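You operate a simulated robot arm through the tools that you are given. There is no shell and no other tool. Be economical: measure what you need, move in short steps, check, and stop when the job is done.

Carry out the task below with a simulated robot arm. There is one attempt and no reset: what you move stays moved.

TASK
Boil the kettle and fill the blue mug to about its line.
Fine: shut the lid before switching on, wait for the click, pour by the handle, and dock the kettle again.

Only the result counts: the job must be done as asked and must still hold three seconds after the hand-in. Knocking over, shifting, dropping, spilling or breaking anything else fails it. A push-on lid holds only when it is set on centred and level and pressed home; a screw cap is set on level and turned clockwise until tight.

THE ROBOT
A 7-joint arm with a two-finger parallel gripper, fixed in place. Base frame: the origin is at the foot of the arm, x ahead of it, y to its left, z up. Lengths are in mm, angles in rad, forces in N, time in s.
Its first joint turns from -2.897 to 2.897 rad. Payload 4.4 kg.
The TCP is the grasp point between the finger pads, 23 mm short of the fingertips. In the tool frame z runs along the fingers and y along their closing line. The gripper opens to 94 mm. The fingers are 38 mm wide and 10 mm thick; the gripper's body (54 by 96 mm) begins 39 mm behind the TCP.
Orientation is that of the tool frame in the base frame, as a unit quaternion [x, y, z, w]. With the fingers straight down and closing along the base's y, the tool's x points along the base's -x, its y along +y and its z along -z.

THE INTERFACE
- The arm moves only by the tool jog_arm. Its argument "targets" is a list of rows, each a list of 7 numbers: the shift along the tool's x, y, z in cm, then the turn, a rotation vector about the tool's x, y, z in rad, then the closure in counts, from 0 (fully open) to 255 (shut). In form: [[dx, dy, dz, wx, wy, wz, fingers], ...]. A call has 1 to 10 rows; each row is the pose to reach, as a shift and turn from the pose commanded when the call began, along the tool's axes at that moment. Rows are played at 5 a second. More than 50 mm and 0.15 rad between two rows, or a gripper value outside its range, and nothing of the call is played. A pose out of reach is approached as far as the arm can. The call stops where the force on the tool passes 40 N (or 10 N more than at its start, if that is more) or the arm is blocked; 0.2 s more then pass. The fingers move at their own pace (about 72 mm/s each) and stop on an object; they squeeze with about 24 N. The grip force told is the motor's: it shows also when the fingers shut on nothing. Time passes only in rows, and 0.2 s behind the last, so rows that repeat a pose let the fingers close. The reply holds the time, the measured pose of the TCP, the force on the tool along the base axes, the opening and the grip force, in the units named above and with some noise, and new pictures: "pictures" is both (left out), scene, wrist or none.
- Cameras (640 x 400 px; columns grow to the right, rows downward): "scene" is fixed at [55.6, 511.4, 1676.9]; the picture's right is [-0.28, -0.96, 0.00], its down [-0.43, 0.13, -0.89] and it looks along [0.86, -0.25, -0.45] (base axes); focal length 359 px, centre (320, 200). "wrist" rides on the gripper at [-39, 0, -44] in the tool frame; the picture's right is [0.00, -1.00, 0.00], its down [0.97, 0.00, -0.24] and it looks along [0.24, 0.00, 0.97] (tool axes); focal length 218 px, centre (320, 200).
- point_at(camera, pixels): for up to 12 pixels [column, row] of the newest picture of that camera ("zoom" is the newest enlarged one), the place [x, y, z] in the base frame of the surface seen there, good to about 2 mm, but the place of the scene camera against the robot may be out by one fixed shift of up to 18 mm in any direction. It takes no simulated time.
- close_up(camera, box): a new picture of the part [left, top, right, bottom] of that camera's present view, enlarged. It takes no simulated time.
- hand_in(): hands the job in; it is judged then, once.

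Keep the steps short. Do not move on a guess: measure, check each grasp and each placing, and mend mistakes. In all there are 80 turns and 120 pictures (those below and enlarged ones count). Leave the gripper open and the arm clear of the work at the hand-in unless told otherwise, and finish with a single line.

The tools are called after "Request:" by a JSON object that holds its "api" and its "payload". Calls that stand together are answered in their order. jog_arm: Moves the arm, as the interface text tells. Its arguments: {"type":"object","properties":{"targets":{"type":"array"},"pictures":{"type":"string","enum":["both","scene","wrist","none"]}},"required":["targets"]} The other tools are called the same way: point_at (camera, pixels) gives the place of the surface under pixels of a picture; close_up (camera, box) takes an enlarged picture of a part of a camera's view; hand_in () hands the job in.

At the start:

```text
t: 0.0
ee_pos: [642.8, 130.9, 1323.2]
ee_rot: [0.0, 1.0, 0.0, 0.0]
wrist_force: [-0.1, -0.7, -0.1]
grip_width: 94.0
grasp_force: 0.0
```

scene: 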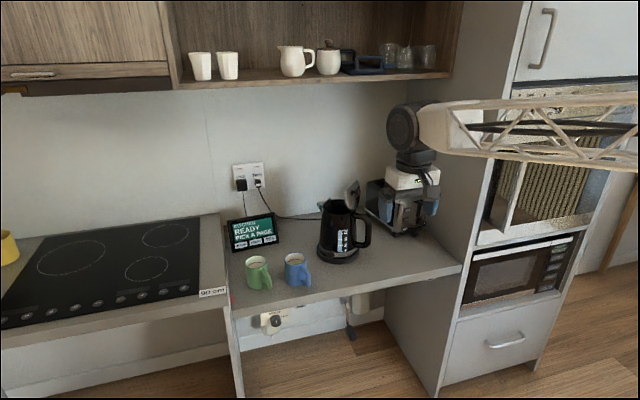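
wrist: 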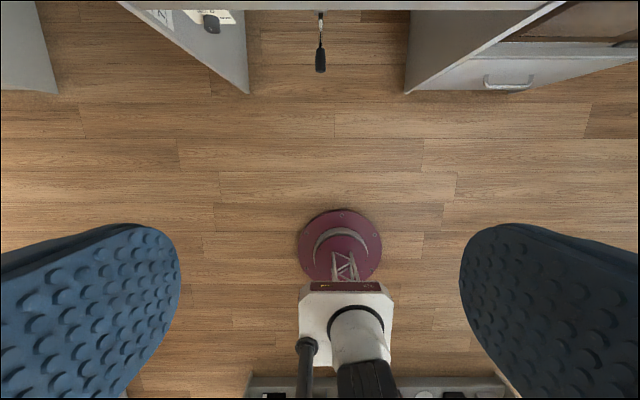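

The kettle is near (342,230) with its lid open, and the blue mug is near (297,269). I'll enlarge both before measuring.

Request:
{"api": "close_up", "payload": {"camera": "scene", "box": [290, 170, 400, 280]}}

Request:
{"api": "close_up", "payload": {"camera": "scene", "box": [220, 200, 320, 300]}}

```text
3.64 times, centred on (345, 225) of scene
```

zoom: 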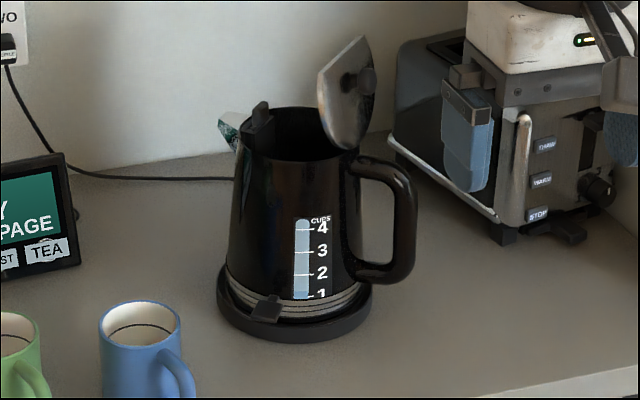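

```text
4.00 times, centred on (270, 250) of scene
```

zoom: 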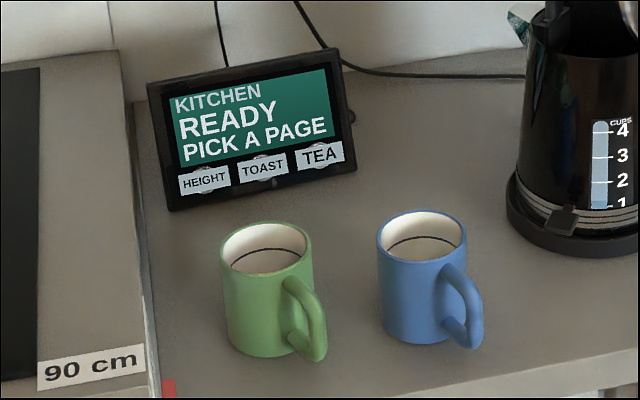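

Next I'll enlarge the socket, then the kettle itself more tightly.

Request:
{"api": "close_up", "payload": {"camera": "scene", "box": [225, 155, 275, 205]}}

Request:
{"api": "close_up", "payload": {"camera": "scene", "box": [312, 175, 382, 270]}}

```text
8.00 times, centred on (250, 180) of scene
```

zoom: 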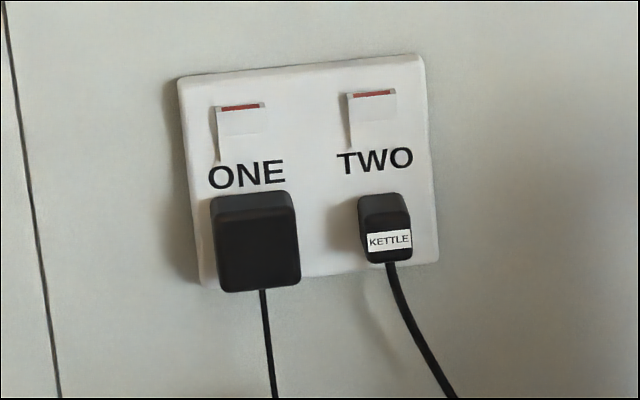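

```text
4.21 times, centred on (347, 222) of scene
```

zoom: 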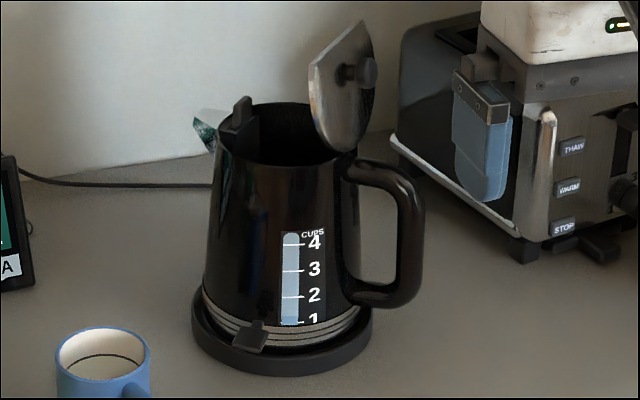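

Both rockers look the same, and the lit screen suggests they are on. Now I'll measure the kettle in the current zoom.

Request:
{"api": "point_at", "payload": {"camera": "zoom", "pixels": [[242, 105], [205, 130], [365, 72], [345, 90], [318, 90], [350, 25], [335, 140], [410, 230], [395, 175], [370, 300], [252, 335], [280, 368]]}}

Request:
{"api": "close_up", "payload": {"camera": "scene", "box": [345, 222, 375, 242]}}

Request:
{"api": "close_up", "payload": {"camera": "scene", "box": [320, 220, 360, 265]}}

```text
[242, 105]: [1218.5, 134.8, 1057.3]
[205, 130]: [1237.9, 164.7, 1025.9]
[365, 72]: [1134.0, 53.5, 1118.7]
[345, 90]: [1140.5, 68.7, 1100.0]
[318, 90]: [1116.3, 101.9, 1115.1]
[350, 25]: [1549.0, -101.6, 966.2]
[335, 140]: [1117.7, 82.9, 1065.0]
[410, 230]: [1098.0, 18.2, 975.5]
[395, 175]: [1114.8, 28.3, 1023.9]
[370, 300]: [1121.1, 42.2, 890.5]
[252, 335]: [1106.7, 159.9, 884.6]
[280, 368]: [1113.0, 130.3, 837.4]
```

```text
16.00 times, centred on (360, 232) of scene
```

zoom: 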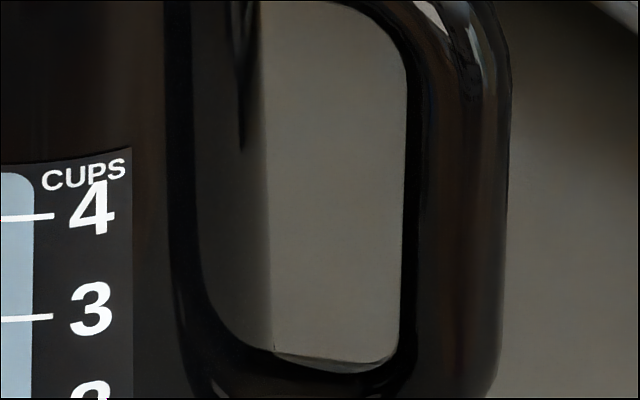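

```text
8.89 times, centred on (340, 242) of scene
```

zoom: 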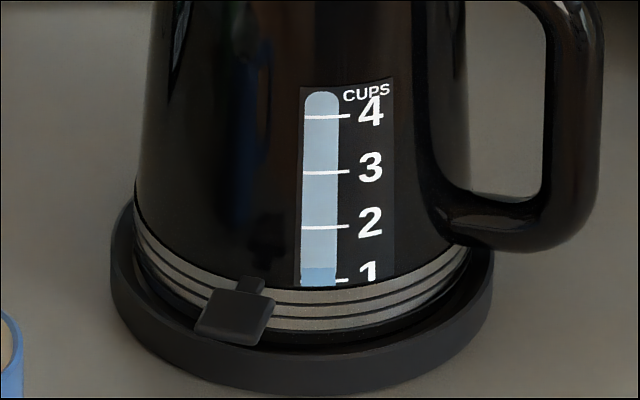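

The water stands just above 1 cup and the switch paddle is at the foot of the kettle. Now I'll measure the mugs, the counter and the rest of the kettle outline.

Request:
{"api": "point_at", "payload": {"camera": "zoom", "pixels": [[235, 315], [210, 330], [265, 315], [250, 283], [310, 370], [115, 260], [485, 260], [160, 20], [470, 40]]}}

Request:
{"api": "point_at", "payload": {"camera": "scene", "pixels": [[285, 256], [308, 256], [296, 253], [296, 262], [308, 270], [306, 284], [303, 277], [295, 285], [315, 296], [250, 313], [400, 275], [258, 258]]}}

Request:
{"api": "close_up", "payload": {"camera": "scene", "box": [278, 245, 322, 295]}}

```text
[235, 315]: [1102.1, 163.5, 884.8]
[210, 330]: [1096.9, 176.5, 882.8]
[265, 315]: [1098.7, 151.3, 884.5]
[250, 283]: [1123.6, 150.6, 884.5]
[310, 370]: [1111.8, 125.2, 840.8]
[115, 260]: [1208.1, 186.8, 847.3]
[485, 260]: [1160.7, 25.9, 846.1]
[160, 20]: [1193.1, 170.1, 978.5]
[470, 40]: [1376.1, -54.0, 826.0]
```

```text
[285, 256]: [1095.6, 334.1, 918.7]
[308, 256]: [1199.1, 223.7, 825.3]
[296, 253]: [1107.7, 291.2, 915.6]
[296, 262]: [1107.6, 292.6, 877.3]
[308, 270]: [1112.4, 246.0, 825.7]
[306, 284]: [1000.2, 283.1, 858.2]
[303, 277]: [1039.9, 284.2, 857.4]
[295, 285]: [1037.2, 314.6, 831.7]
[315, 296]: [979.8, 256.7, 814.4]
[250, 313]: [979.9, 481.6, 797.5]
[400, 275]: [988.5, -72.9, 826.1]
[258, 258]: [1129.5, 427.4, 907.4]
```

```text
8.00 times, centred on (300, 270) of scene
```

zoom: 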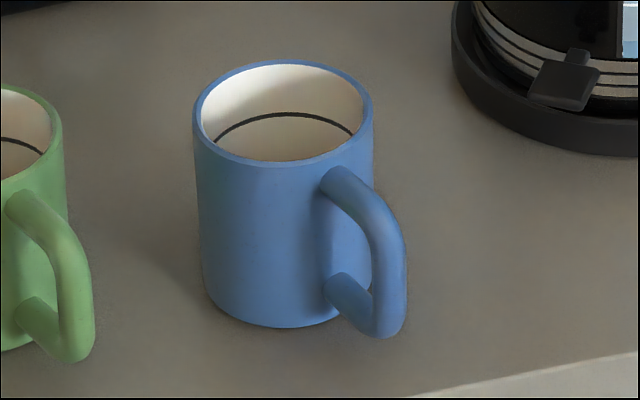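

The surface reads about 826 where it should be 833, so the scene camera seems to be off by about -7 in z. The counter is beyond tool-down reach, so I'll work with the tool horizontal. I'll pitch it forward (tool x down) and look with the wrist camera.

Request:
{"api": "jog_arm", "payload": {"targets": [[0, 0, 0, 0, -0.15, 0, 0], [0, 0, 0, 0, -0.3, 0, 0], [0, 0, 0, 0, -0.45, 0, 0], [0, 0, 0, 0, -0.6, 0, 0], [0, 0, 0, 0, -0.75, 0, 0], [0, 0, 0, 0, -0.9, 0, 0], [0, 0, 0, 0, -1.05, 0, 0], [0, 0, 0, 0, -1.2, 0, 0], [0, 0, 0, 0, -1.35, 0, 0], [0, 0, 0, 0, -1.5, 0, 0]], "pictures": "both"}}

```text
t: 2.2
ee_pos: [716.3, 153.5, 1156.2]
ee_rot: [-0.024, 0.806, -0.025, 0.591]
wrist_force: [-1.4, 0.3, -7.7]
grip_width: 93.8
grasp_force: 0.1
```

scene: 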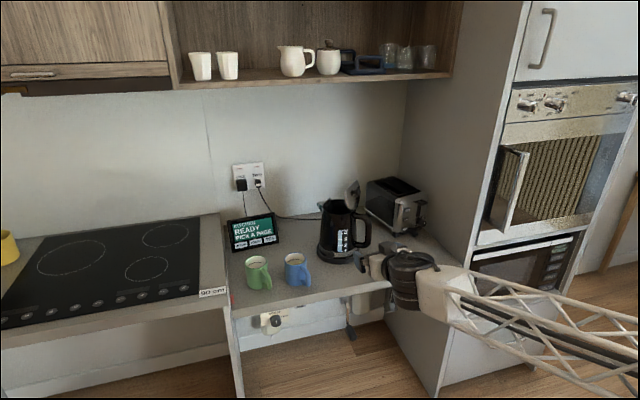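
wrist: 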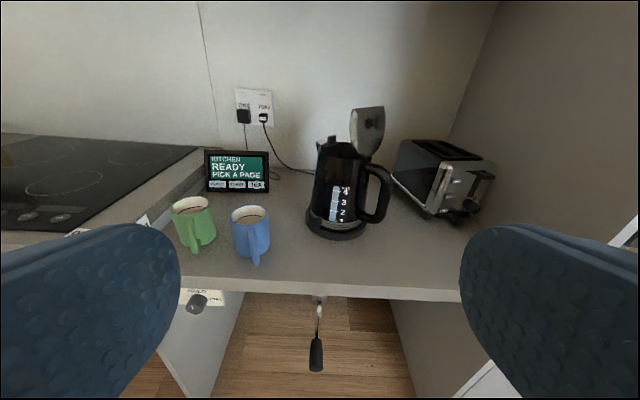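

The arm isn't yet where it was commanded. I'll hold for a moment and read the pose again.

Request:
{"api": "jog_arm", "payload": {"targets": [[0, 0, 0, 0, 0, 0, 0], [0, 0, 0, 0, 0, 0, 0], [0, 0, 0, 0, 0, 0, 0], [0, 0, 0, 0, 0, 0, 0]], "pictures": "wrist"}}

```text
t: 3.2
ee_pos: [642.1, 131.4, 1323.5]
ee_rot: [0.0, 0.732, 0.0, 0.682]
wrist_force: [0.3, 0.2, -0.6]
grip_width: 94.2
grasp_force: 0.0
```

wrist: 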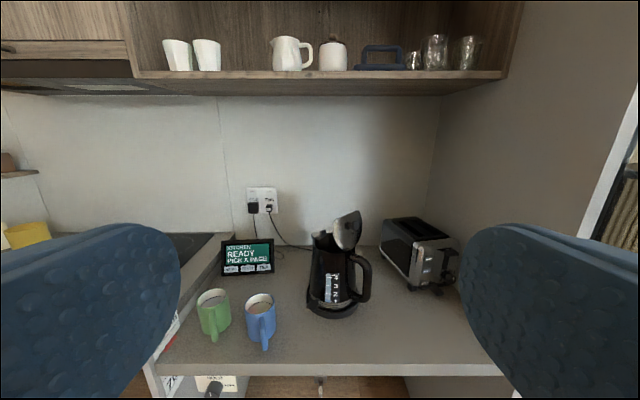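

It has settled at the commanded pose. Now I'll enlarge the kettle in the wrist view and measure it.

Request:
{"api": "close_up", "payload": {"camera": "wrist", "box": [290, 200, 390, 330]}}

```text
3.08 times, centred on (340, 265) of wrist
```

zoom: 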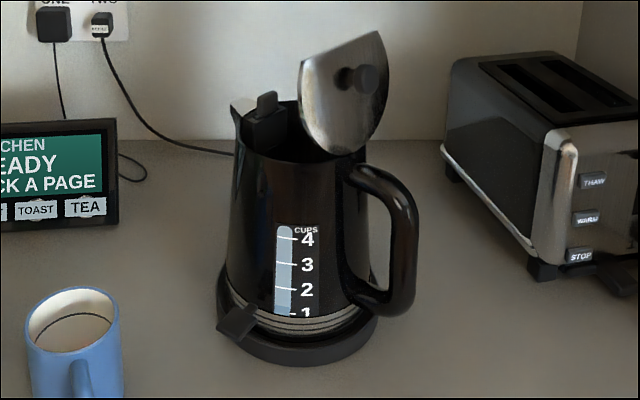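

Request:
{"api": "point_at", "payload": {"camera": "zoom", "pixels": [[265, 96], [232, 105], [368, 76], [345, 90], [305, 75], [378, 40], [340, 148], [412, 230], [392, 180], [375, 305], [245, 325], [290, 362]]}}

Request:
{"api": "point_at", "payload": {"camera": "zoom", "pixels": [[300, 60], [370, 110], [330, 100], [365, 175], [220, 290], [376, 335], [230, 260], [350, 260], [30, 330], [118, 320], [72, 288], [75, 345]]}}

Request:
{"api": "point_at", "payload": {"camera": "wrist", "pixels": [[262, 293], [246, 305], [276, 305], [261, 298], [264, 345], [265, 325], [310, 350], [247, 188], [269, 188], [229, 269], [244, 268], [262, 267]]}}

```text
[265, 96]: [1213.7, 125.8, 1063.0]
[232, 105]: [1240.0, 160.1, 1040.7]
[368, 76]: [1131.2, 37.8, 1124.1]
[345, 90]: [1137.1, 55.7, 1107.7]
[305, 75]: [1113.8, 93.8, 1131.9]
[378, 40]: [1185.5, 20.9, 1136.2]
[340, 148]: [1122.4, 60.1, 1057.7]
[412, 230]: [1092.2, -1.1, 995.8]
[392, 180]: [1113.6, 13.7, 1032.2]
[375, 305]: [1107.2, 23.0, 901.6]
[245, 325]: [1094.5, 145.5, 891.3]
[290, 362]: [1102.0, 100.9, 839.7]
```

```text
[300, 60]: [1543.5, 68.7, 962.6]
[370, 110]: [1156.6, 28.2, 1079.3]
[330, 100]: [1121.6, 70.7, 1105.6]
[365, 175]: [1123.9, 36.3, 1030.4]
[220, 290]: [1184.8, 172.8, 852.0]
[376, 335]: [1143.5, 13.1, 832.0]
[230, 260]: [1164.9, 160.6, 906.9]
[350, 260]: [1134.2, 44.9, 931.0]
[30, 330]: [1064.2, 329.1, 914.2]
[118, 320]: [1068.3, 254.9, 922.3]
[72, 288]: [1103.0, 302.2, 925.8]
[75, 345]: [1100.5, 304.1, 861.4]
```

```text
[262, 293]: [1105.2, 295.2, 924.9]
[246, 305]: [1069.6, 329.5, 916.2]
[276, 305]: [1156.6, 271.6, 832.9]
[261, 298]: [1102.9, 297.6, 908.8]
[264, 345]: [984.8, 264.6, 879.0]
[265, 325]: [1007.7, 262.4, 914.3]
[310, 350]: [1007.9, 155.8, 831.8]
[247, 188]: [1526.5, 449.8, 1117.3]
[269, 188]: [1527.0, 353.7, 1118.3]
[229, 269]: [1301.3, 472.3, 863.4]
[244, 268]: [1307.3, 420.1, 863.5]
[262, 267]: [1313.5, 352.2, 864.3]
```

By the wrist camera, in the robot frame:
- Kettle centre is about (1180, 92), with the handle toward (-0.7,-0.7) and the spout opposite.
- The open lid's knob is at (1131, 38, 1124).
- The mug centre is about (1066, 292), with its rim at z≈924.

I'll yaw the tool 45° left, pitched slightly down, and close the fingers ready to push the lid.

Request:
{"api": "jog_arm", "payload": {"targets": [[0, 0, 0, -0.098, 0.0095, -0.011, 255], [0, 0, 0, -0.195, 0.019, -0.0215, 255], [0, 0, 0, -0.293, 0.0285, -0.032, 255], [0, 0, 0, -0.39, 0.038, -0.043, 255], [0, 0, 0, -0.488, 0.0475, -0.054, 255], [0, 0, 0, -0.586, 0.057, -0.0645, 255], [0, 0, 0, -0.683, 0.0665, -0.075, 255], [0, 0, 0, -0.7806, 0.076, -0.086, 255], [0, 0, 0, -0.7806, 0.076, -0.086, 255], [0, 0, 0, -0.7806, 0.076, -0.086, 255]], "pictures": "none"}}

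```text
t: 5.4
ee_pos: [641.3, 131.2, 1322.9]
ee_rot: [-0.29, 0.7, 0.25, 0.602]
wrist_force: [-0.5, -0.2, -0.6]
grip_width: 0.0
grasp_force: 23.6
```

The orientation is right: tool z is 45° left and slightly down. Before swinging in, I'll check where the right-hand cabinet panel is.

Request:
{"api": "point_at", "payload": {"camera": "scene", "pixels": [[450, 255], [460, 262], [470, 200], [495, 120], [430, 120], [440, 330]]}}

Request:
{"api": "jog_arm", "payload": {"targets": [[1.5, -4.1, 0, 0, 0, 0, 255], [3.0, -8.2, 0, 0, 0, 0, 255], [4.5, -12.3, 0, 0, 0, 0, 255], [6.0, -16.4, 0, 0, 0, 0, 255], [7.5, -20.5, 0, 0, 0, 0, 255], [7.5, -20.5, 0, 0, 0, 0, 255], [7.5, -20.5, 0, 0, 0, 0, 255]], "pictures": "both"}}

```text
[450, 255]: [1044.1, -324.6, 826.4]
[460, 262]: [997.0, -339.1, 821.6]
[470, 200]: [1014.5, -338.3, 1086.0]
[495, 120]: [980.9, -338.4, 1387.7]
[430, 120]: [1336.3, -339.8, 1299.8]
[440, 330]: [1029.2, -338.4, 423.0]
```

```text
t: 7.0
ee_pos: [778.9, -21.5, 1247.1]
ee_rot: [-0.29, 0.701, 0.25, 0.601]
wrist_force: [1.4, 0.1, 0.2]
grip_width: 0.2
grasp_force: 23.6
```

scene: 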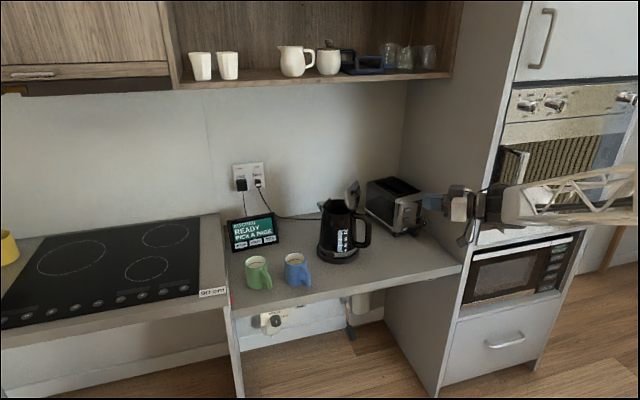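
wrist: 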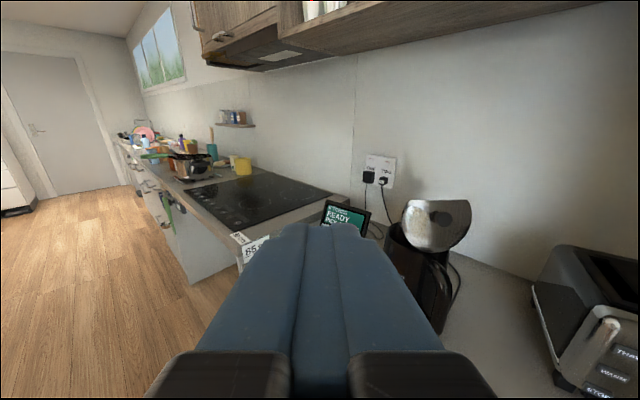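

The panel is at y≈-350, so there's room. I'll continue to a standoff on the handle axis, behind the lid.

Request:
{"api": "jog_arm", "payload": {"targets": [[1.27, -3.42, 2.0, 0, 0, 0, 255], [2.54, -6.83, 4.3, 0, 0, 0, 255], [3.8, -10.25, 6.8, 0, 0, 0, 255], [5.07, -13.7, 9.3, 0, 0, 0, 255], [6.3, -17.1, 12, 0, 0, 0, 255], [7.6, -20.5, 14.7, 0, 0, 0, 255], [7.6, -20.5, 14.7, 0, 0, 0, 255], [7.6, -20.5, 14.7, 0, 0, 0, 255]], "pictures": "both"}}

```text
t: 8.8
ee_pos: [1018.2, -71.9, 1152.4]
ee_rot: [-0.29, 0.7, 0.25, 0.603]
wrist_force: [-0.1, -0.4, 0.7]
grip_width: 0.0
grasp_force: 24.5
```

scene: 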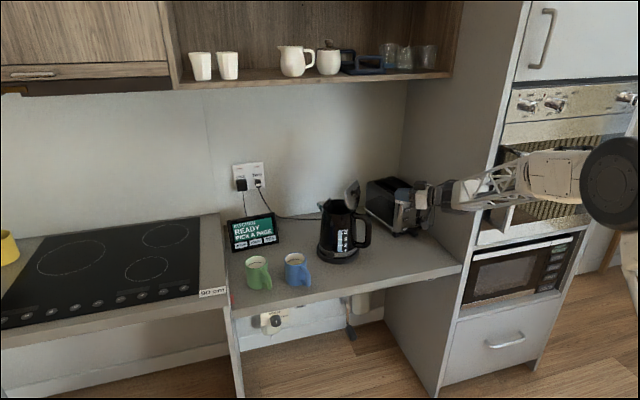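
wrist: 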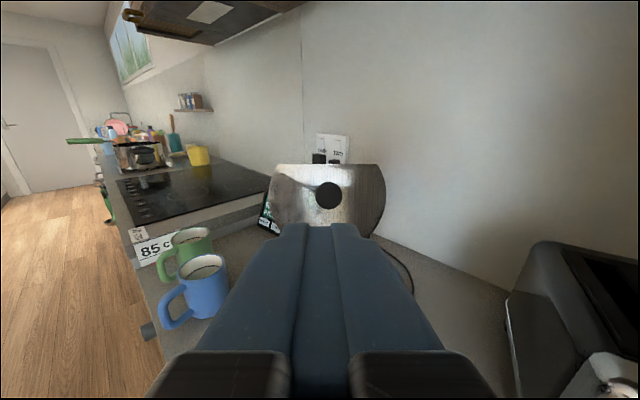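

The tool is well aligned with the lid. I'll measure the lid edges and knob from here.

Request:
{"api": "point_at", "payload": {"camera": "wrist", "pixels": [[327, 196], [327, 168], [283, 168], [376, 168], [275, 200], [382, 200], [300, 210], [355, 210], [327, 215]]}}

```text
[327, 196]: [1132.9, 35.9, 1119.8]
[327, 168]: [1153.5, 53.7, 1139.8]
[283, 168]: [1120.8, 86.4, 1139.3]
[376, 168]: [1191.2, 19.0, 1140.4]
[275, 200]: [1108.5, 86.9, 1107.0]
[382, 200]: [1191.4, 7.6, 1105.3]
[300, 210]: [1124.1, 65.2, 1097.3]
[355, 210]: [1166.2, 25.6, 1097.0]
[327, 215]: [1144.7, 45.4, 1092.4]
```

The knob face is at (1133, 36, 1120) and the lid top at z≈1142. I'll move up to just short of the knob.

Request:
{"api": "jog_arm", "payload": {"targets": [[0.05, -0.2, 2.5, 0, 0, 0, 255], [0.1, -0.4, 5, 0, 0, 0, 255], [0.15, -0.5, 7.5, 0, 0, 0, 255], [0.18, -0.5, 10, 0, 0, 0, 255], [0.2, -0.5, 11.6, 0, 0, 0, 255], [0.2, -0.5, 11.6, 0, 0, 0, 255]], "pictures": "both"}}

```text
t: 10.2
ee_pos: [1103.7, 6.0, 1131.7]
ee_rot: [-0.29, 0.7, 0.25, 0.602]
wrist_force: [1.0, 1.4, -0.6]
grip_width: 0.0
grasp_force: 23.9
```

scene: 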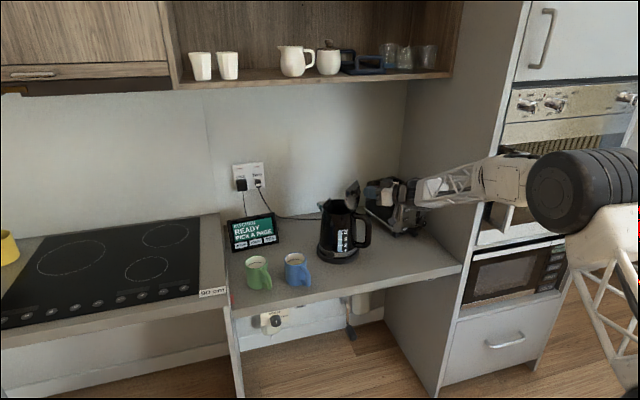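
wrist: 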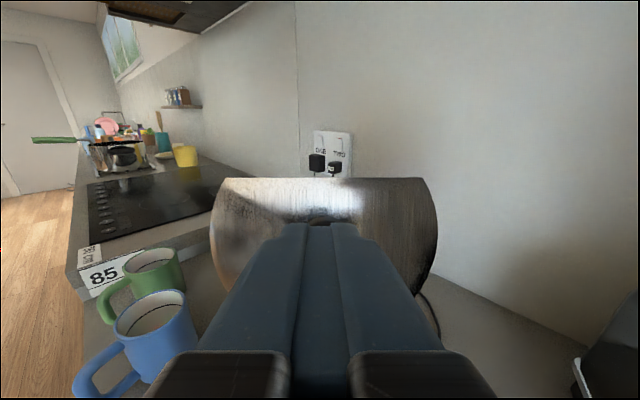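

The fingertips are about 19 mm from the knob. I'll push slowly forward, level.

Request:
{"api": "jog_arm", "payload": {"targets": [[-0.15, 0, 1.0, 0, 0, 0, 255], [-0.22, 0, 1.5, 0, 0, 0, 255], [-0.3, 0, 2.0, 0, 0, 0, 255], [-0.37, 0, 2.5, 0, 0, 0, 255], [-0.45, 0, 3.0, 0, 0, 0, 255], [-0.52, 0, 3.5, 0, 0, 0, 255], [-0.6, 0, 4.0, 0, 0, 0, 255], [-0.67, 0, 4.5, 0, 0, 0, 255], [-0.74, 0, 5.0, 0, 0, 0, 255]], "pictures": "both"}}

```text
t: 12.2
ee_pos: [1138.7, 41.9, 1132.0]
ee_rot: [-0.29, 0.7, 0.25, 0.602]
wrist_force: [-0.2, -0.6, 0.4]
grip_width: 0.0
grasp_force: 23.9
```

scene: 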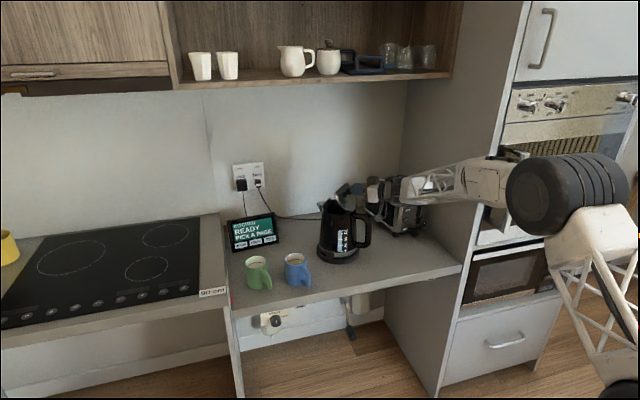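
wrist: 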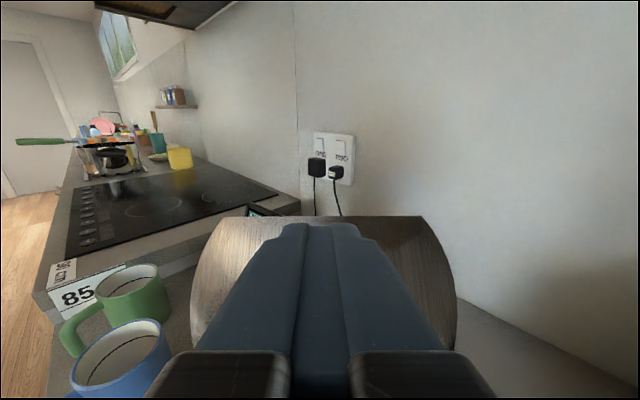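

The lid is turning, with almost no force. I'll keep moving forward and begin going down over it.

Request:
{"api": "jog_arm", "payload": {"targets": [[-0.15, 0, 0.99, 0, 0, 0, 255], [0.2, 0, 2.05, 0, 0, 0, 255], [0.74, 0, 3.14, 0, 0, 0, 255], [1.39, 0, 4.25, 0, 0, 0, 255], [1.91, 0, 4.84, 0, 0, 0, 255], [2.4, 0, 4.91, 0, 0, 0, 255]], "pictures": "both"}}

```text
t: 13.6
ee_pos: [1171.2, 73.7, 1101.4]
ee_rot: [-0.289, 0.7, 0.25, 0.603]
wrist_force: [-1.1, 1.4, 0.5]
grip_width: 0.0
grasp_force: 24.3
```

scene: 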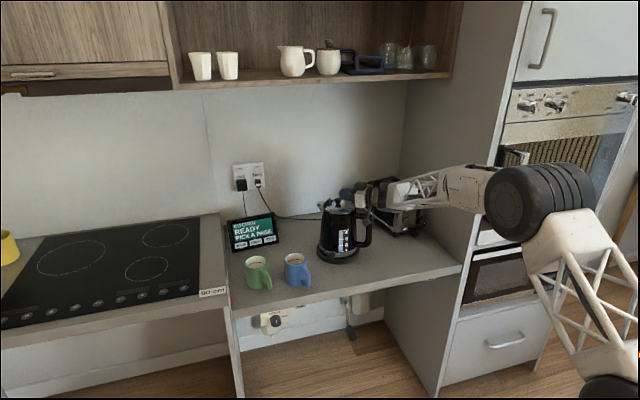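
wrist: 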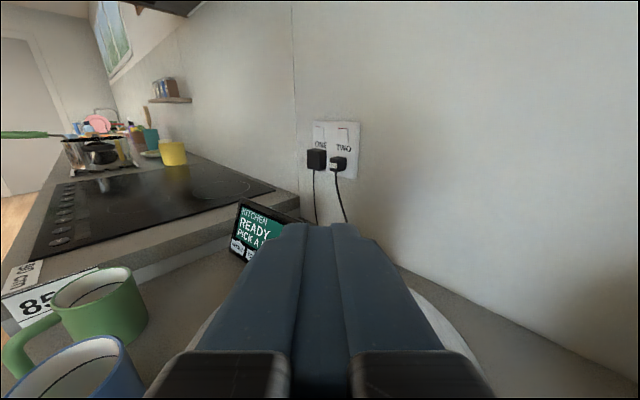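

Request:
{"api": "close_up", "payload": {"camera": "scene", "box": [305, 170, 405, 270]}}

```text
4.00 times, centred on (355, 220) of scene
```

zoom: 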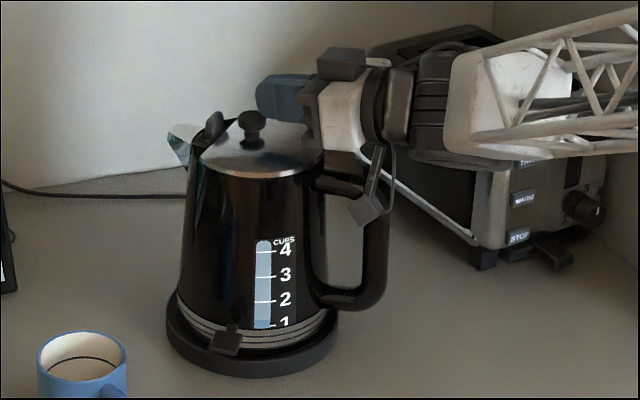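

The lid has fallen to near closed with its knob upright. I'll press down slowly with the fingers' underside until contact shows.

Request:
{"api": "jog_arm", "payload": {"targets": [[0.4, 0, 0.06, 0, 0, 0, 255], [0.8, 0, 0.12, 0, 0, 0, 255], [1.2, 0, 0.18, 0, 0, 0, 255], [1.5, 0, 0.22, 0, 0, 0, 255], [1.5, 0, 0.22, 0, 0, 0, 255]], "pictures": "scene"}}

Request:
{"api": "close_up", "payload": {"camera": "scene", "box": [315, 175, 385, 245]}}

```text
t: 14.6
ee_pos: [1170.9, 73.2, 1095.4]
ee_rot: [-0.291, 0.697, 0.249, 0.606]
wrist_force: [0.0, 0.3, 7.3]
grip_width: 0.0
grasp_force: 24.3
stopped in row 5: the force on the tool passed its limit (the readings are from after the stop); the commanded pose is now the measured one
```

scene: 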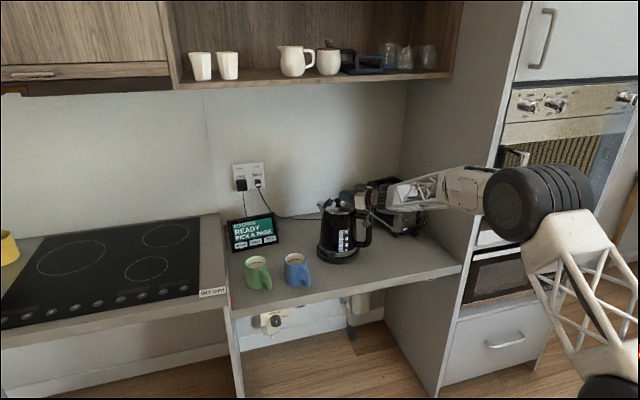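

```text
5.71 times, centred on (350, 210) of scene
```

zoom: 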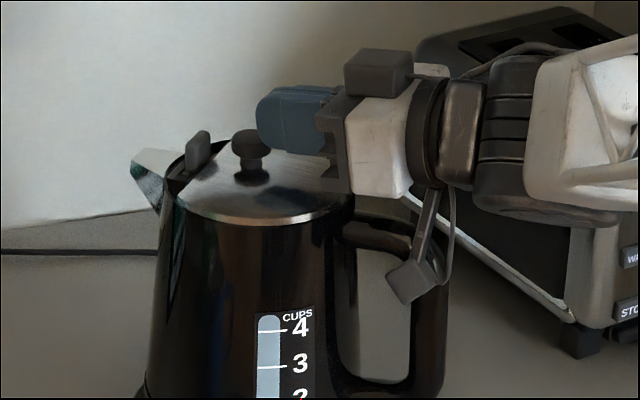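

The press went past 40 N. I'll check where the knob, the fingertips and the dangling part under the wrist are.

Request:
{"api": "point_at", "payload": {"camera": "zoom", "pixels": [[252, 135], [270, 115], [320, 150], [335, 180], [415, 280], [425, 220], [370, 180], [198, 145], [250, 195], [300, 200], [220, 190], [375, 225]]}}

```text
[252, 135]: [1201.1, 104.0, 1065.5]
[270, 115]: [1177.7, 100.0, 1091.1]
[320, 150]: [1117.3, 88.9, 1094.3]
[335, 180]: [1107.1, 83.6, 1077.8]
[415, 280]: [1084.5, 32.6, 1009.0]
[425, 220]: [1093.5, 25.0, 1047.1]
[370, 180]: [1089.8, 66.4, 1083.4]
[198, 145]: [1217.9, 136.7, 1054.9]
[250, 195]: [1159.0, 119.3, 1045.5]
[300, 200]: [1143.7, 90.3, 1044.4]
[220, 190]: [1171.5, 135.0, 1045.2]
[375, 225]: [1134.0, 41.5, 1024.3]
```

The lid is flat (z even across it). The fingers only reached the knob's near edge, so I'll lift slightly, go 18 mm forward over the knob and press once more.

Request:
{"api": "jog_arm", "payload": {"targets": [[-0.79, 0, -0.12, 0, 0, 0, 255], [-1.06, 0, 1.66, 0, 0, 0, 255], [-0.5, 0, 1.74, 0, 0, 0, 255], [-0.1, 0, 1.8, 0, 0, 0, 255], [0.2, 0, 1.84, 0, 0, 0, 255], [0.5, 0, 1.88, 0, 0, 0, 255], [0.8, 0, 1.93, 0, 0, 0, 255]], "pictures": "scene"}}

Request:
{"api": "close_up", "payload": {"camera": "scene", "box": [305, 175, 385, 275]}}

```text
t: 16.1
ee_pos: [1183.8, 86.6, 1094.0]
ee_rot: [-0.291, 0.695, 0.248, 0.609]
wrist_force: [1.8, 1.2, 9.0]
grip_width: 0.1
grasp_force: 24.1
stopped in row 7: the force on the tool passed its limit (the readings are from after the stop); the commanded pose is now the measured one
```

scene: 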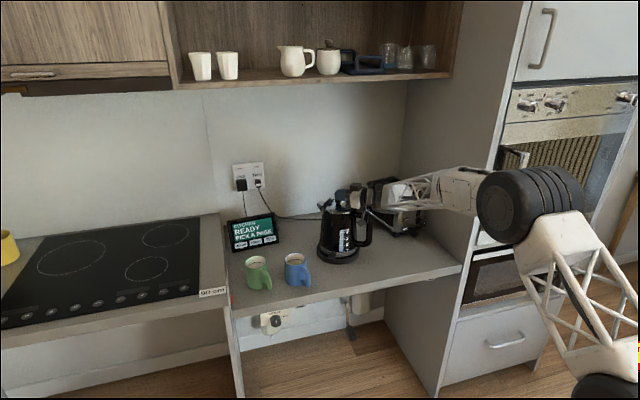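

```text
4.00 times, centred on (345, 225) of scene
```

zoom: 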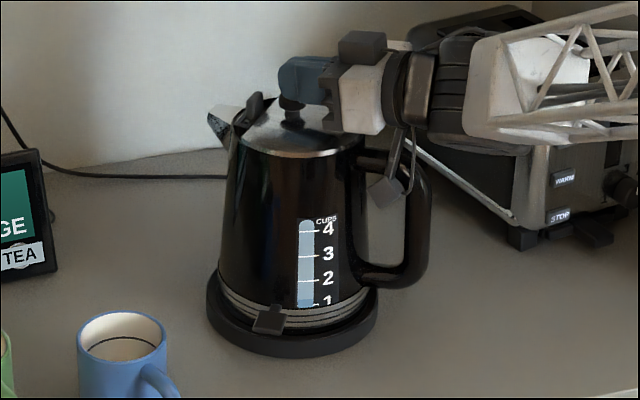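

Pressed squarely on the knob and the lid is flush. Now I'll lift off and back away.

Request:
{"api": "jog_arm", "payload": {"targets": [[-1.0, 0, -0.14, 0, 0, 0, 255], [-2.2, 0, -3.5, 0, 0, 0, 255], [-3.4, 0, -7.5, 0, 0, 0, 255], [-4.6, 0, -11.7, 0, 0, 0, 255], [-5.9, 0, -15.9, 0, 0, 0, 255], [-7.1, 0, -20.2, 0, 0, 0, 255], [-7.1, 0, -20.2, 0, 0, 0, 255], [-7.1, 0, -20.2, 0, 0, 0, 255]], "pictures": "both"}}

Request:
{"api": "close_up", "payload": {"camera": "scene", "box": [310, 180, 380, 270]}}

```text
t: 17.9
ee_pos: [1047.9, -47.1, 1189.9]
ee_rot: [-0.292, 0.696, 0.248, 0.607]
wrist_force: [0.1, 0.8, 0.6]
grip_width: 0.0
grasp_force: 24.0
```

scene: 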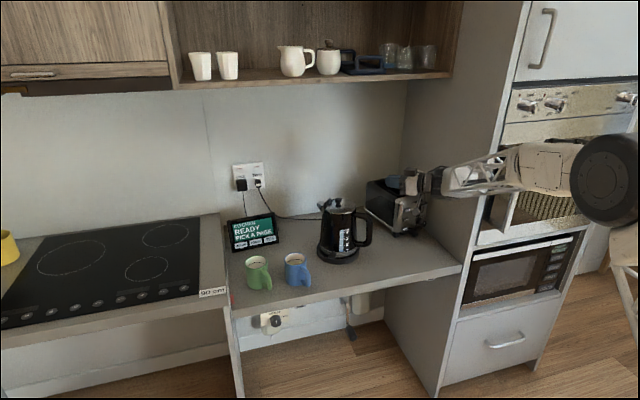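
wrist: 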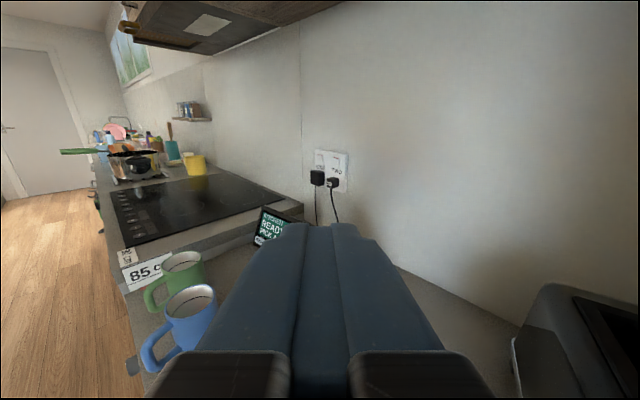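

```text
4.44 times, centred on (345, 225) of scene
```

zoom: 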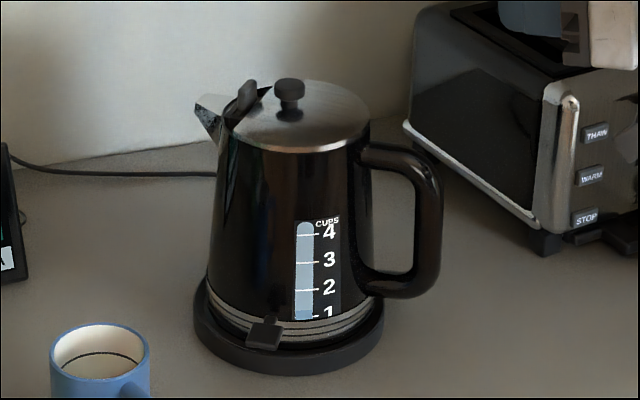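

The lid is shut and the kettle hasn't moved. Next I'll move to a standoff in front of the switch paddle (around (1095,146,891)), with the tool facing forward and pitched 0.6 rad down.

Request:
{"api": "jog_arm", "payload": {"targets": [[1.06, 3.01, 0.55, 0.092, 0.055, 0.037, 255], [2.12, 6.02, 1.1, 0.184, 0.11, 0.074, 255], [3.17, 9.03, 1.66, 0.276, 0.165, 0.111, 255], [4.23, 12.05, 2.2, 0.368, 0.22, 0.148, 255], [5.29, 15.06, 2.77, 0.46, 0.275, 0.185, 255], [6.35, 18.07, 3.3, 0.552, 0.33, 0.2215, 255], [7.4, 21.1, 3.88, 0.644, 0.385, 0.258, 255], [8.46, 24.1, 4.43, 0.736, 0.4395, 0.295, 255], [8.46, 24.1, 4.43, 0.736, 0.4395, 0.295, 255], [8.46, 24.1, 4.43, 0.736, 0.4395, 0.295, 255]], "pictures": "both"}}

```text
t: 20.1
ee_pos: [901.2, 144.9, 1098.0]
ee_rot: [0.001, 0.884, 0.0, 0.467]
wrist_force: [-0.3, -0.3, -0.6]
grip_width: 0.1
grasp_force: 24.0
out of reach, approached as far as the arm can: row 7
```

scene: 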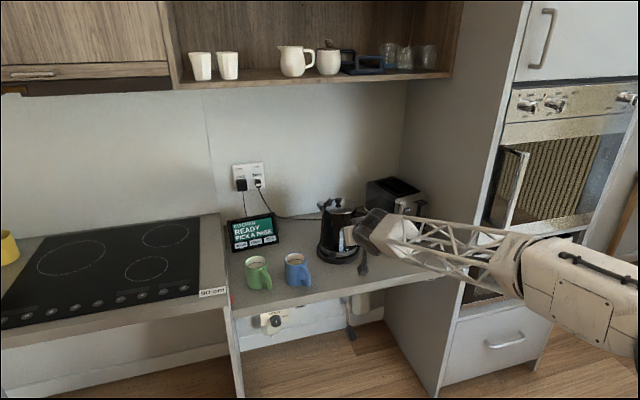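
wrist: 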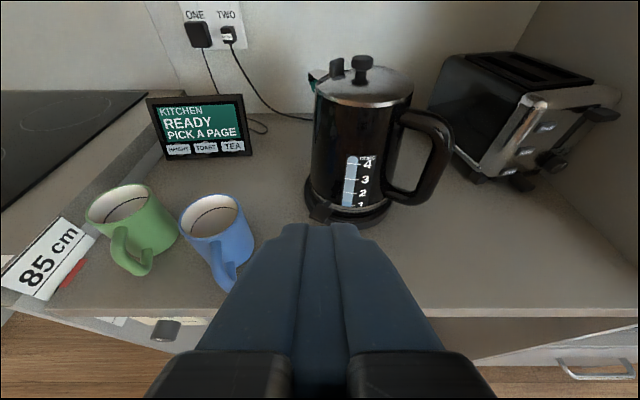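

Request:
{"api": "close_up", "payload": {"camera": "wrist", "box": [290, 150, 410, 235]}}

```text
4.71 times, centred on (350, 192) of wrist
```

zoom: 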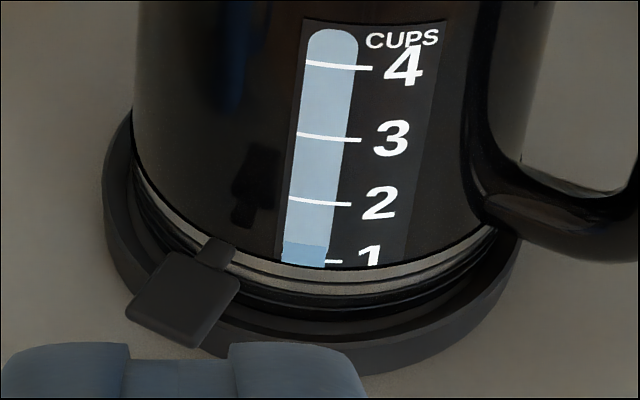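

The paddle is clear at zoom (185,295). I'll measure it, along with nearby handle and base points.

Request:
{"api": "point_at", "payload": {"camera": "zoom", "pixels": [[185, 295], [135, 308], [165, 258], [235, 285], [190, 342], [213, 250], [300, 320], [250, 360], [105, 200], [515, 250], [560, 220], [600, 250]]}}

```text
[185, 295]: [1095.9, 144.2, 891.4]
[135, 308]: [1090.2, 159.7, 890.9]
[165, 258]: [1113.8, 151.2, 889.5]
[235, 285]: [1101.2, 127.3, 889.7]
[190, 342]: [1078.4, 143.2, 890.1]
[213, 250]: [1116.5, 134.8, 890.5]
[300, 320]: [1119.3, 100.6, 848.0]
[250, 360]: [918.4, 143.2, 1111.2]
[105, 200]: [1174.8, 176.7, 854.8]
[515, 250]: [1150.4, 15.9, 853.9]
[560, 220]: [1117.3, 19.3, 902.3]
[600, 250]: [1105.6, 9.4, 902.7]
```

The paddle is a flat plate centred at (1095, 144), z 890.5. I'll bring the lower fingertip edge to about 15 mm above its outer half.

Request:
{"api": "jog_arm", "payload": {"targets": [[0.42, 0.03, 3.0, 0, 0, 0, 255], [0.83, 0.06, 6.0, 0, 0, 0, 255], [1.25, 0.1, 9.0, 0, 0, 0, 255], [1.67, 0.1, 12.0, 0, 0, 0, 255], [2.08, 0.15, 15.0, 0, 0, 0, 255], [2.5, 0.2, 18.0, 0, 0, 0, 255], [2.9, 0.2, 21.0, 0, 0, 0, 255], [3.33, 0.2, 24.0, 0, 0, 0, 255], [3.33, 0.2, 24.0, 0, 0, 0, 255], [3.33, 0.2, 24.0, 0, 0, 0, 255]], "pictures": "both"}}

Request:
{"api": "close_up", "payload": {"camera": "scene", "box": [310, 180, 390, 280]}}

```text
t: 22.3
ee_pos: [1081.6, 147.8, 936.4]
ee_rot: [0.0, 0.884, 0.001, 0.467]
wrist_force: [0.1, 0.3, 0.0]
grip_width: 0.2
grasp_force: 23.9
```

scene: 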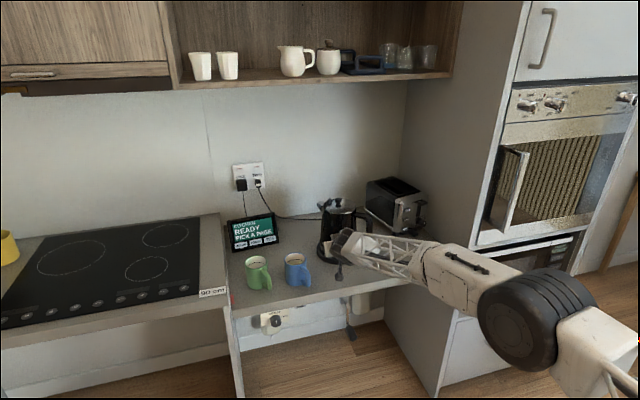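
wrist: 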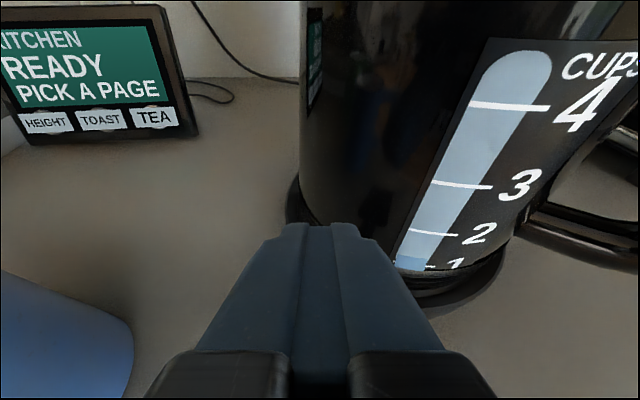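

```text
4.00 times, centred on (350, 230) of scene
```

zoom: 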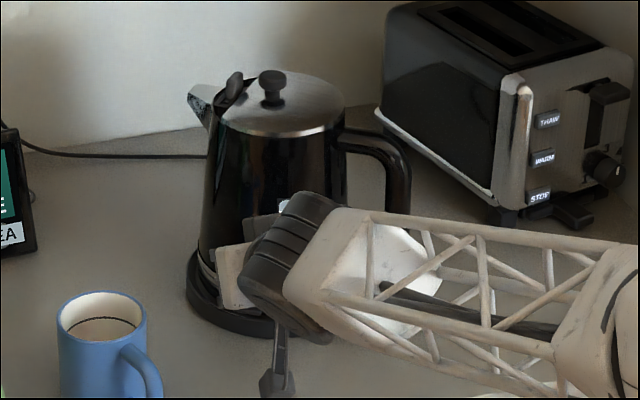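

The fingertips are over the paddle, next to the kettle wall but clear of it. I'll press straight down in small steps, watching the force.

Request:
{"api": "jog_arm", "payload": {"targets": [[0.83, 0, 0.57, 0, 0, 0, 255], [1.16, 0, 0.79, 0, 0, 0, 255], [1.4, 0, 0.96, 0, 0, 0, 255], [1.65, 0, 1.13, 0, 0, 0, 255], [1.9, 0, 1.3, 0, 0, 0, 255], [2.15, 0, 1.47, 0, 0, 0, 255], [2.31, 0, 1.58, 0, 0, 0, 255]], "pictures": "both"}}

```text
t: 23.9
ee_pos: [1082.1, 146.9, 909.2]
ee_rot: [0.001, 0.884, 0.001, 0.467]
wrist_force: [-2.3, 0.7, 3.6]
grip_width: 0.5
grasp_force: 24.9
```

scene: 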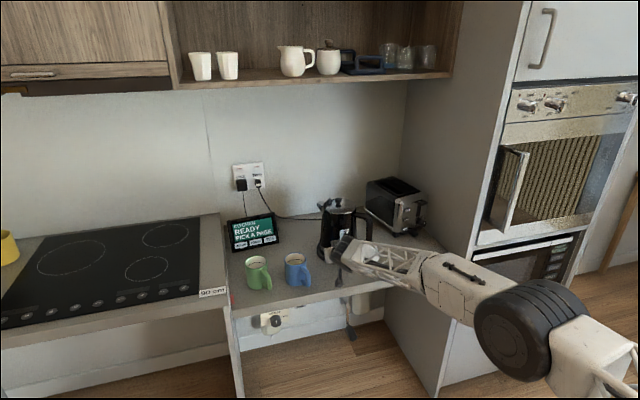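
wrist: 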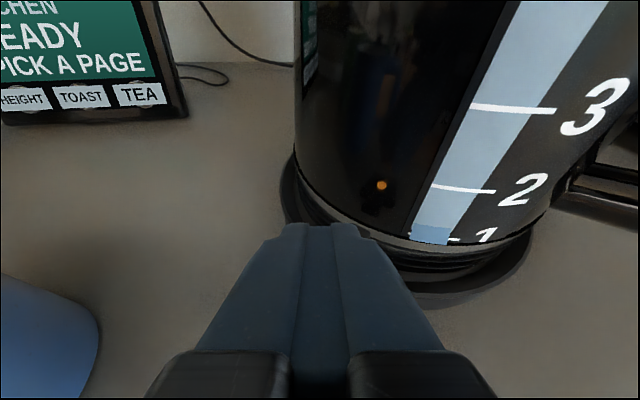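

An amber light has come on at wrist (381,186), so the kettle is on. I'll lift off and back away a little, then confirm it stays lit.

Request:
{"api": "jog_arm", "payload": {"targets": [[1.3, 0, 0.9, 0, 0, 0, 255], [0, 0, 0, 0, 0, 0, 255], [-0.8, 0, -3, 0, 0, 0, 255], [-1.2, 0, -6, 0, 0, 0, 255], [-1.6, 0, -9, 0, 0, 0, 255], [-2.0, 0, -12, 0, 0, 0, 255], [-2.0, 0, -12, 0, 0, 0, 255], [-2.0, 0, -12, 0, 0, 0, 255]], "pictures": "both"}}

Request:
{"api": "close_up", "payload": {"camera": "wrist", "box": [280, 100, 440, 240]}}

```text
t: 25.7
ee_pos: [995.0, 147.5, 991.0]
ee_rot: [0.001, 0.884, 0.0, 0.467]
wrist_force: [0.2, 0.1, -0.3]
grip_width: 0.0
grasp_force: 24.0
```

scene: 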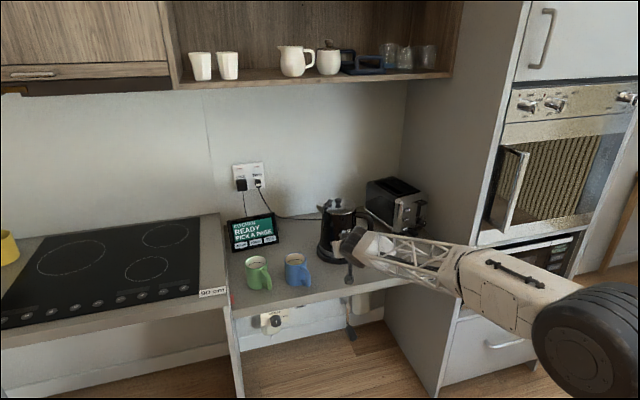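
wrist: 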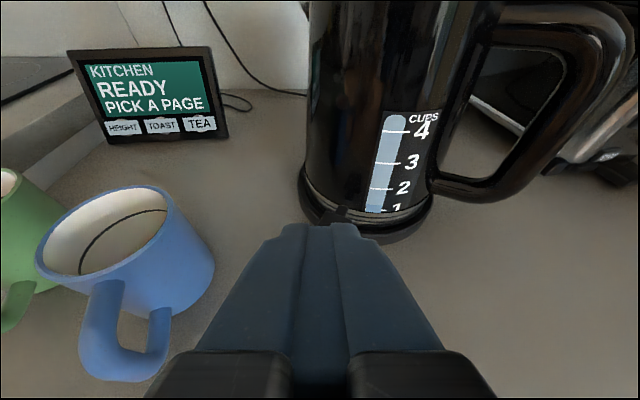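

```text
2.86 times, centred on (360, 170) of wrist
```

zoom: 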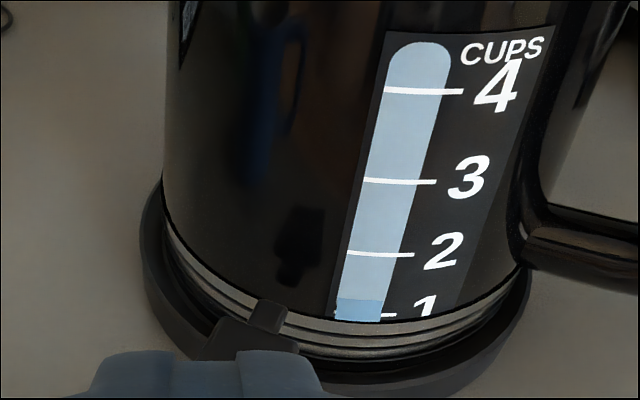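

The light no longer shows. My first row there went the wrong way (further down) before lifting. I'll check the paddle's position and the kettle.

Request:
{"api": "close_up", "payload": {"camera": "wrist", "box": [300, 180, 380, 230]}}

Request:
{"api": "point_at", "payload": {"camera": "wrist", "pixels": [[333, 214], [340, 211], [325, 218], [300, 180], [434, 195], [400, 235]]}}

```text
8.00 times, centred on (340, 205) of wrist
```

zoom: 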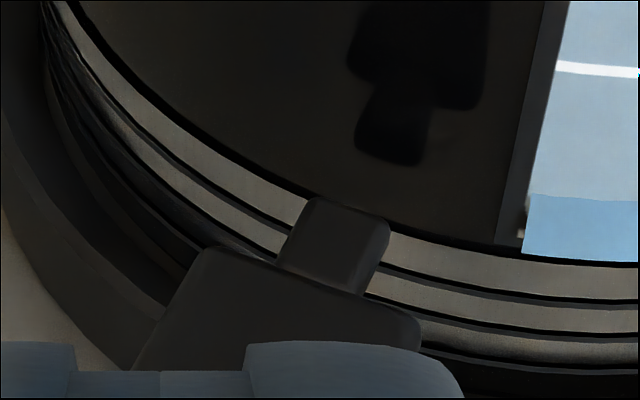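

```text
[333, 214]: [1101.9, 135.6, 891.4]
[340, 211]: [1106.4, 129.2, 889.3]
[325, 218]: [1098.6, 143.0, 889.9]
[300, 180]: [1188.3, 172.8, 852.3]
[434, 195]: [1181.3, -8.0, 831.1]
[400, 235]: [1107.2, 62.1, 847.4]
```

The paddle is back at z 890. I'll back off further so that the whole paddle and any lamp are in view.

Request:
{"api": "jog_arm", "payload": {"targets": [[-1, 0, -3, 0, 0, 0, 255], [-2, 0, -6, 0, 0, 0, 255], [-3, 0, -9, 0, 0, 0, 255], [-3, 0, -9, 0, 0, 0, 255], [-3, 0, -9, 0, 0, 0, 255]], "pictures": "wrist"}}

Request:
{"api": "close_up", "payload": {"camera": "wrist", "box": [290, 60, 450, 235]}}

Request:
{"api": "close_up", "payload": {"camera": "scene", "box": [310, 190, 380, 270]}}

```text
t: 26.9
ee_pos: [937.1, 146.9, 1068.3]
ee_rot: [0.001, 0.884, 0.001, 0.467]
wrist_force: [0.8, 0.2, -0.8]
grip_width: 0.0
grasp_force: 23.8
```

wrist: 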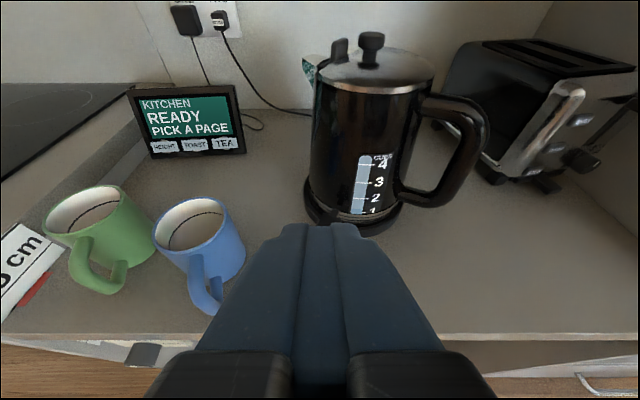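

```text
2.29 times, centred on (370, 148) of wrist
```

zoom: 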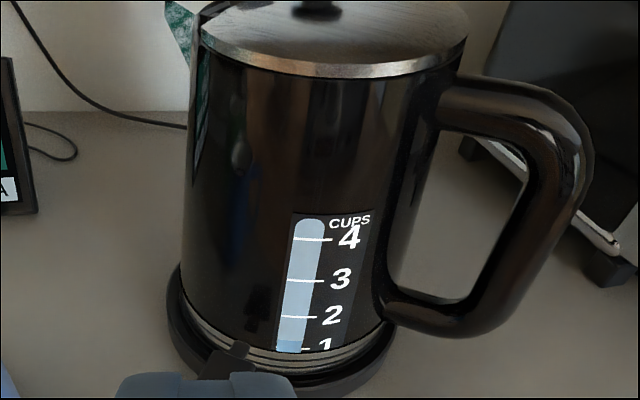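

```text
5.00 times, centred on (345, 230) of scene
```

zoom: 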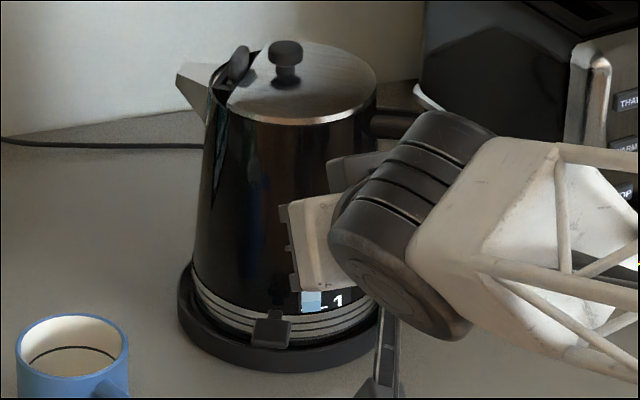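

The lamp is off and the paddle is up. The extra-deep press and quick release probably let it spring back. I'll return above the paddle, then press gently and release slowly.

Request:
{"api": "jog_arm", "payload": {"targets": [[0.47, 0, 3.2, 0, 0, 0, 255], [0.94, 0, 6.4, 0, 0, 0, 255], [1.4, 0, 9.6, 0, 0, 0, 255], [1.87, 0, 12.8, 0, 0, 0, 255], [2.34, 0, 16.0, 0, 0, 0, 255], [2.8, 0, 19.2, 0, 0, 0, 255], [2.8, 0, 19.2, 0, 0, 0, 255]], "pictures": "none"}}

Request:
{"api": "jog_arm", "payload": {"targets": [[0.83, 0, 0.57, 0, 0, 0, 255], [1.16, 0, 0.79, 0, 0, 0, 255], [1.4, 0, 0.96, 0, 0, 0, 255], [1.65, 0, 1.13, 0, 0, 0, 255], [1.9, 0, 1.3, 0, 0, 0, 255], [2.15, 0, 1.47, 0, 0, 0, 255], [2.31, 0, 1.58, 0, 0, 0, 255], [2.31, 0, 1.58, 0, 0, 0, 255]], "pictures": "wrist"}}

```text
t: 28.5
ee_pos: [1079.8, 146.2, 935.7]
ee_rot: [0.0, 0.884, 0.001, 0.467]
wrist_force: [-0.6, 0.4, -0.5]
grip_width: 0.0
grasp_force: 24.0
```

```text
t: 30.3
ee_pos: [1078.5, 146.7, 909.9]
ee_rot: [0.001, 0.884, 0.001, 0.467]
wrist_force: [0.7, -0.7, 4.5]
grip_width: 0.2
grasp_force: 24.0
```

wrist: 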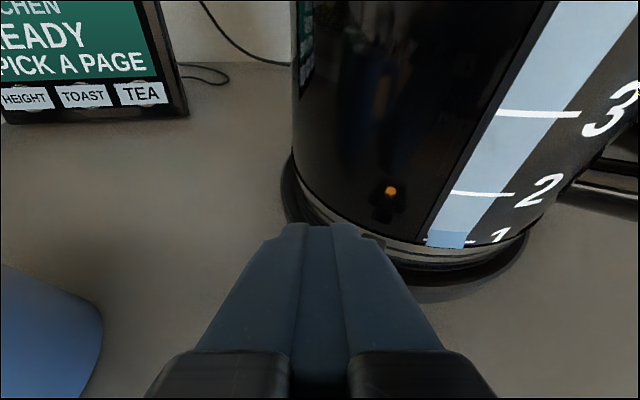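

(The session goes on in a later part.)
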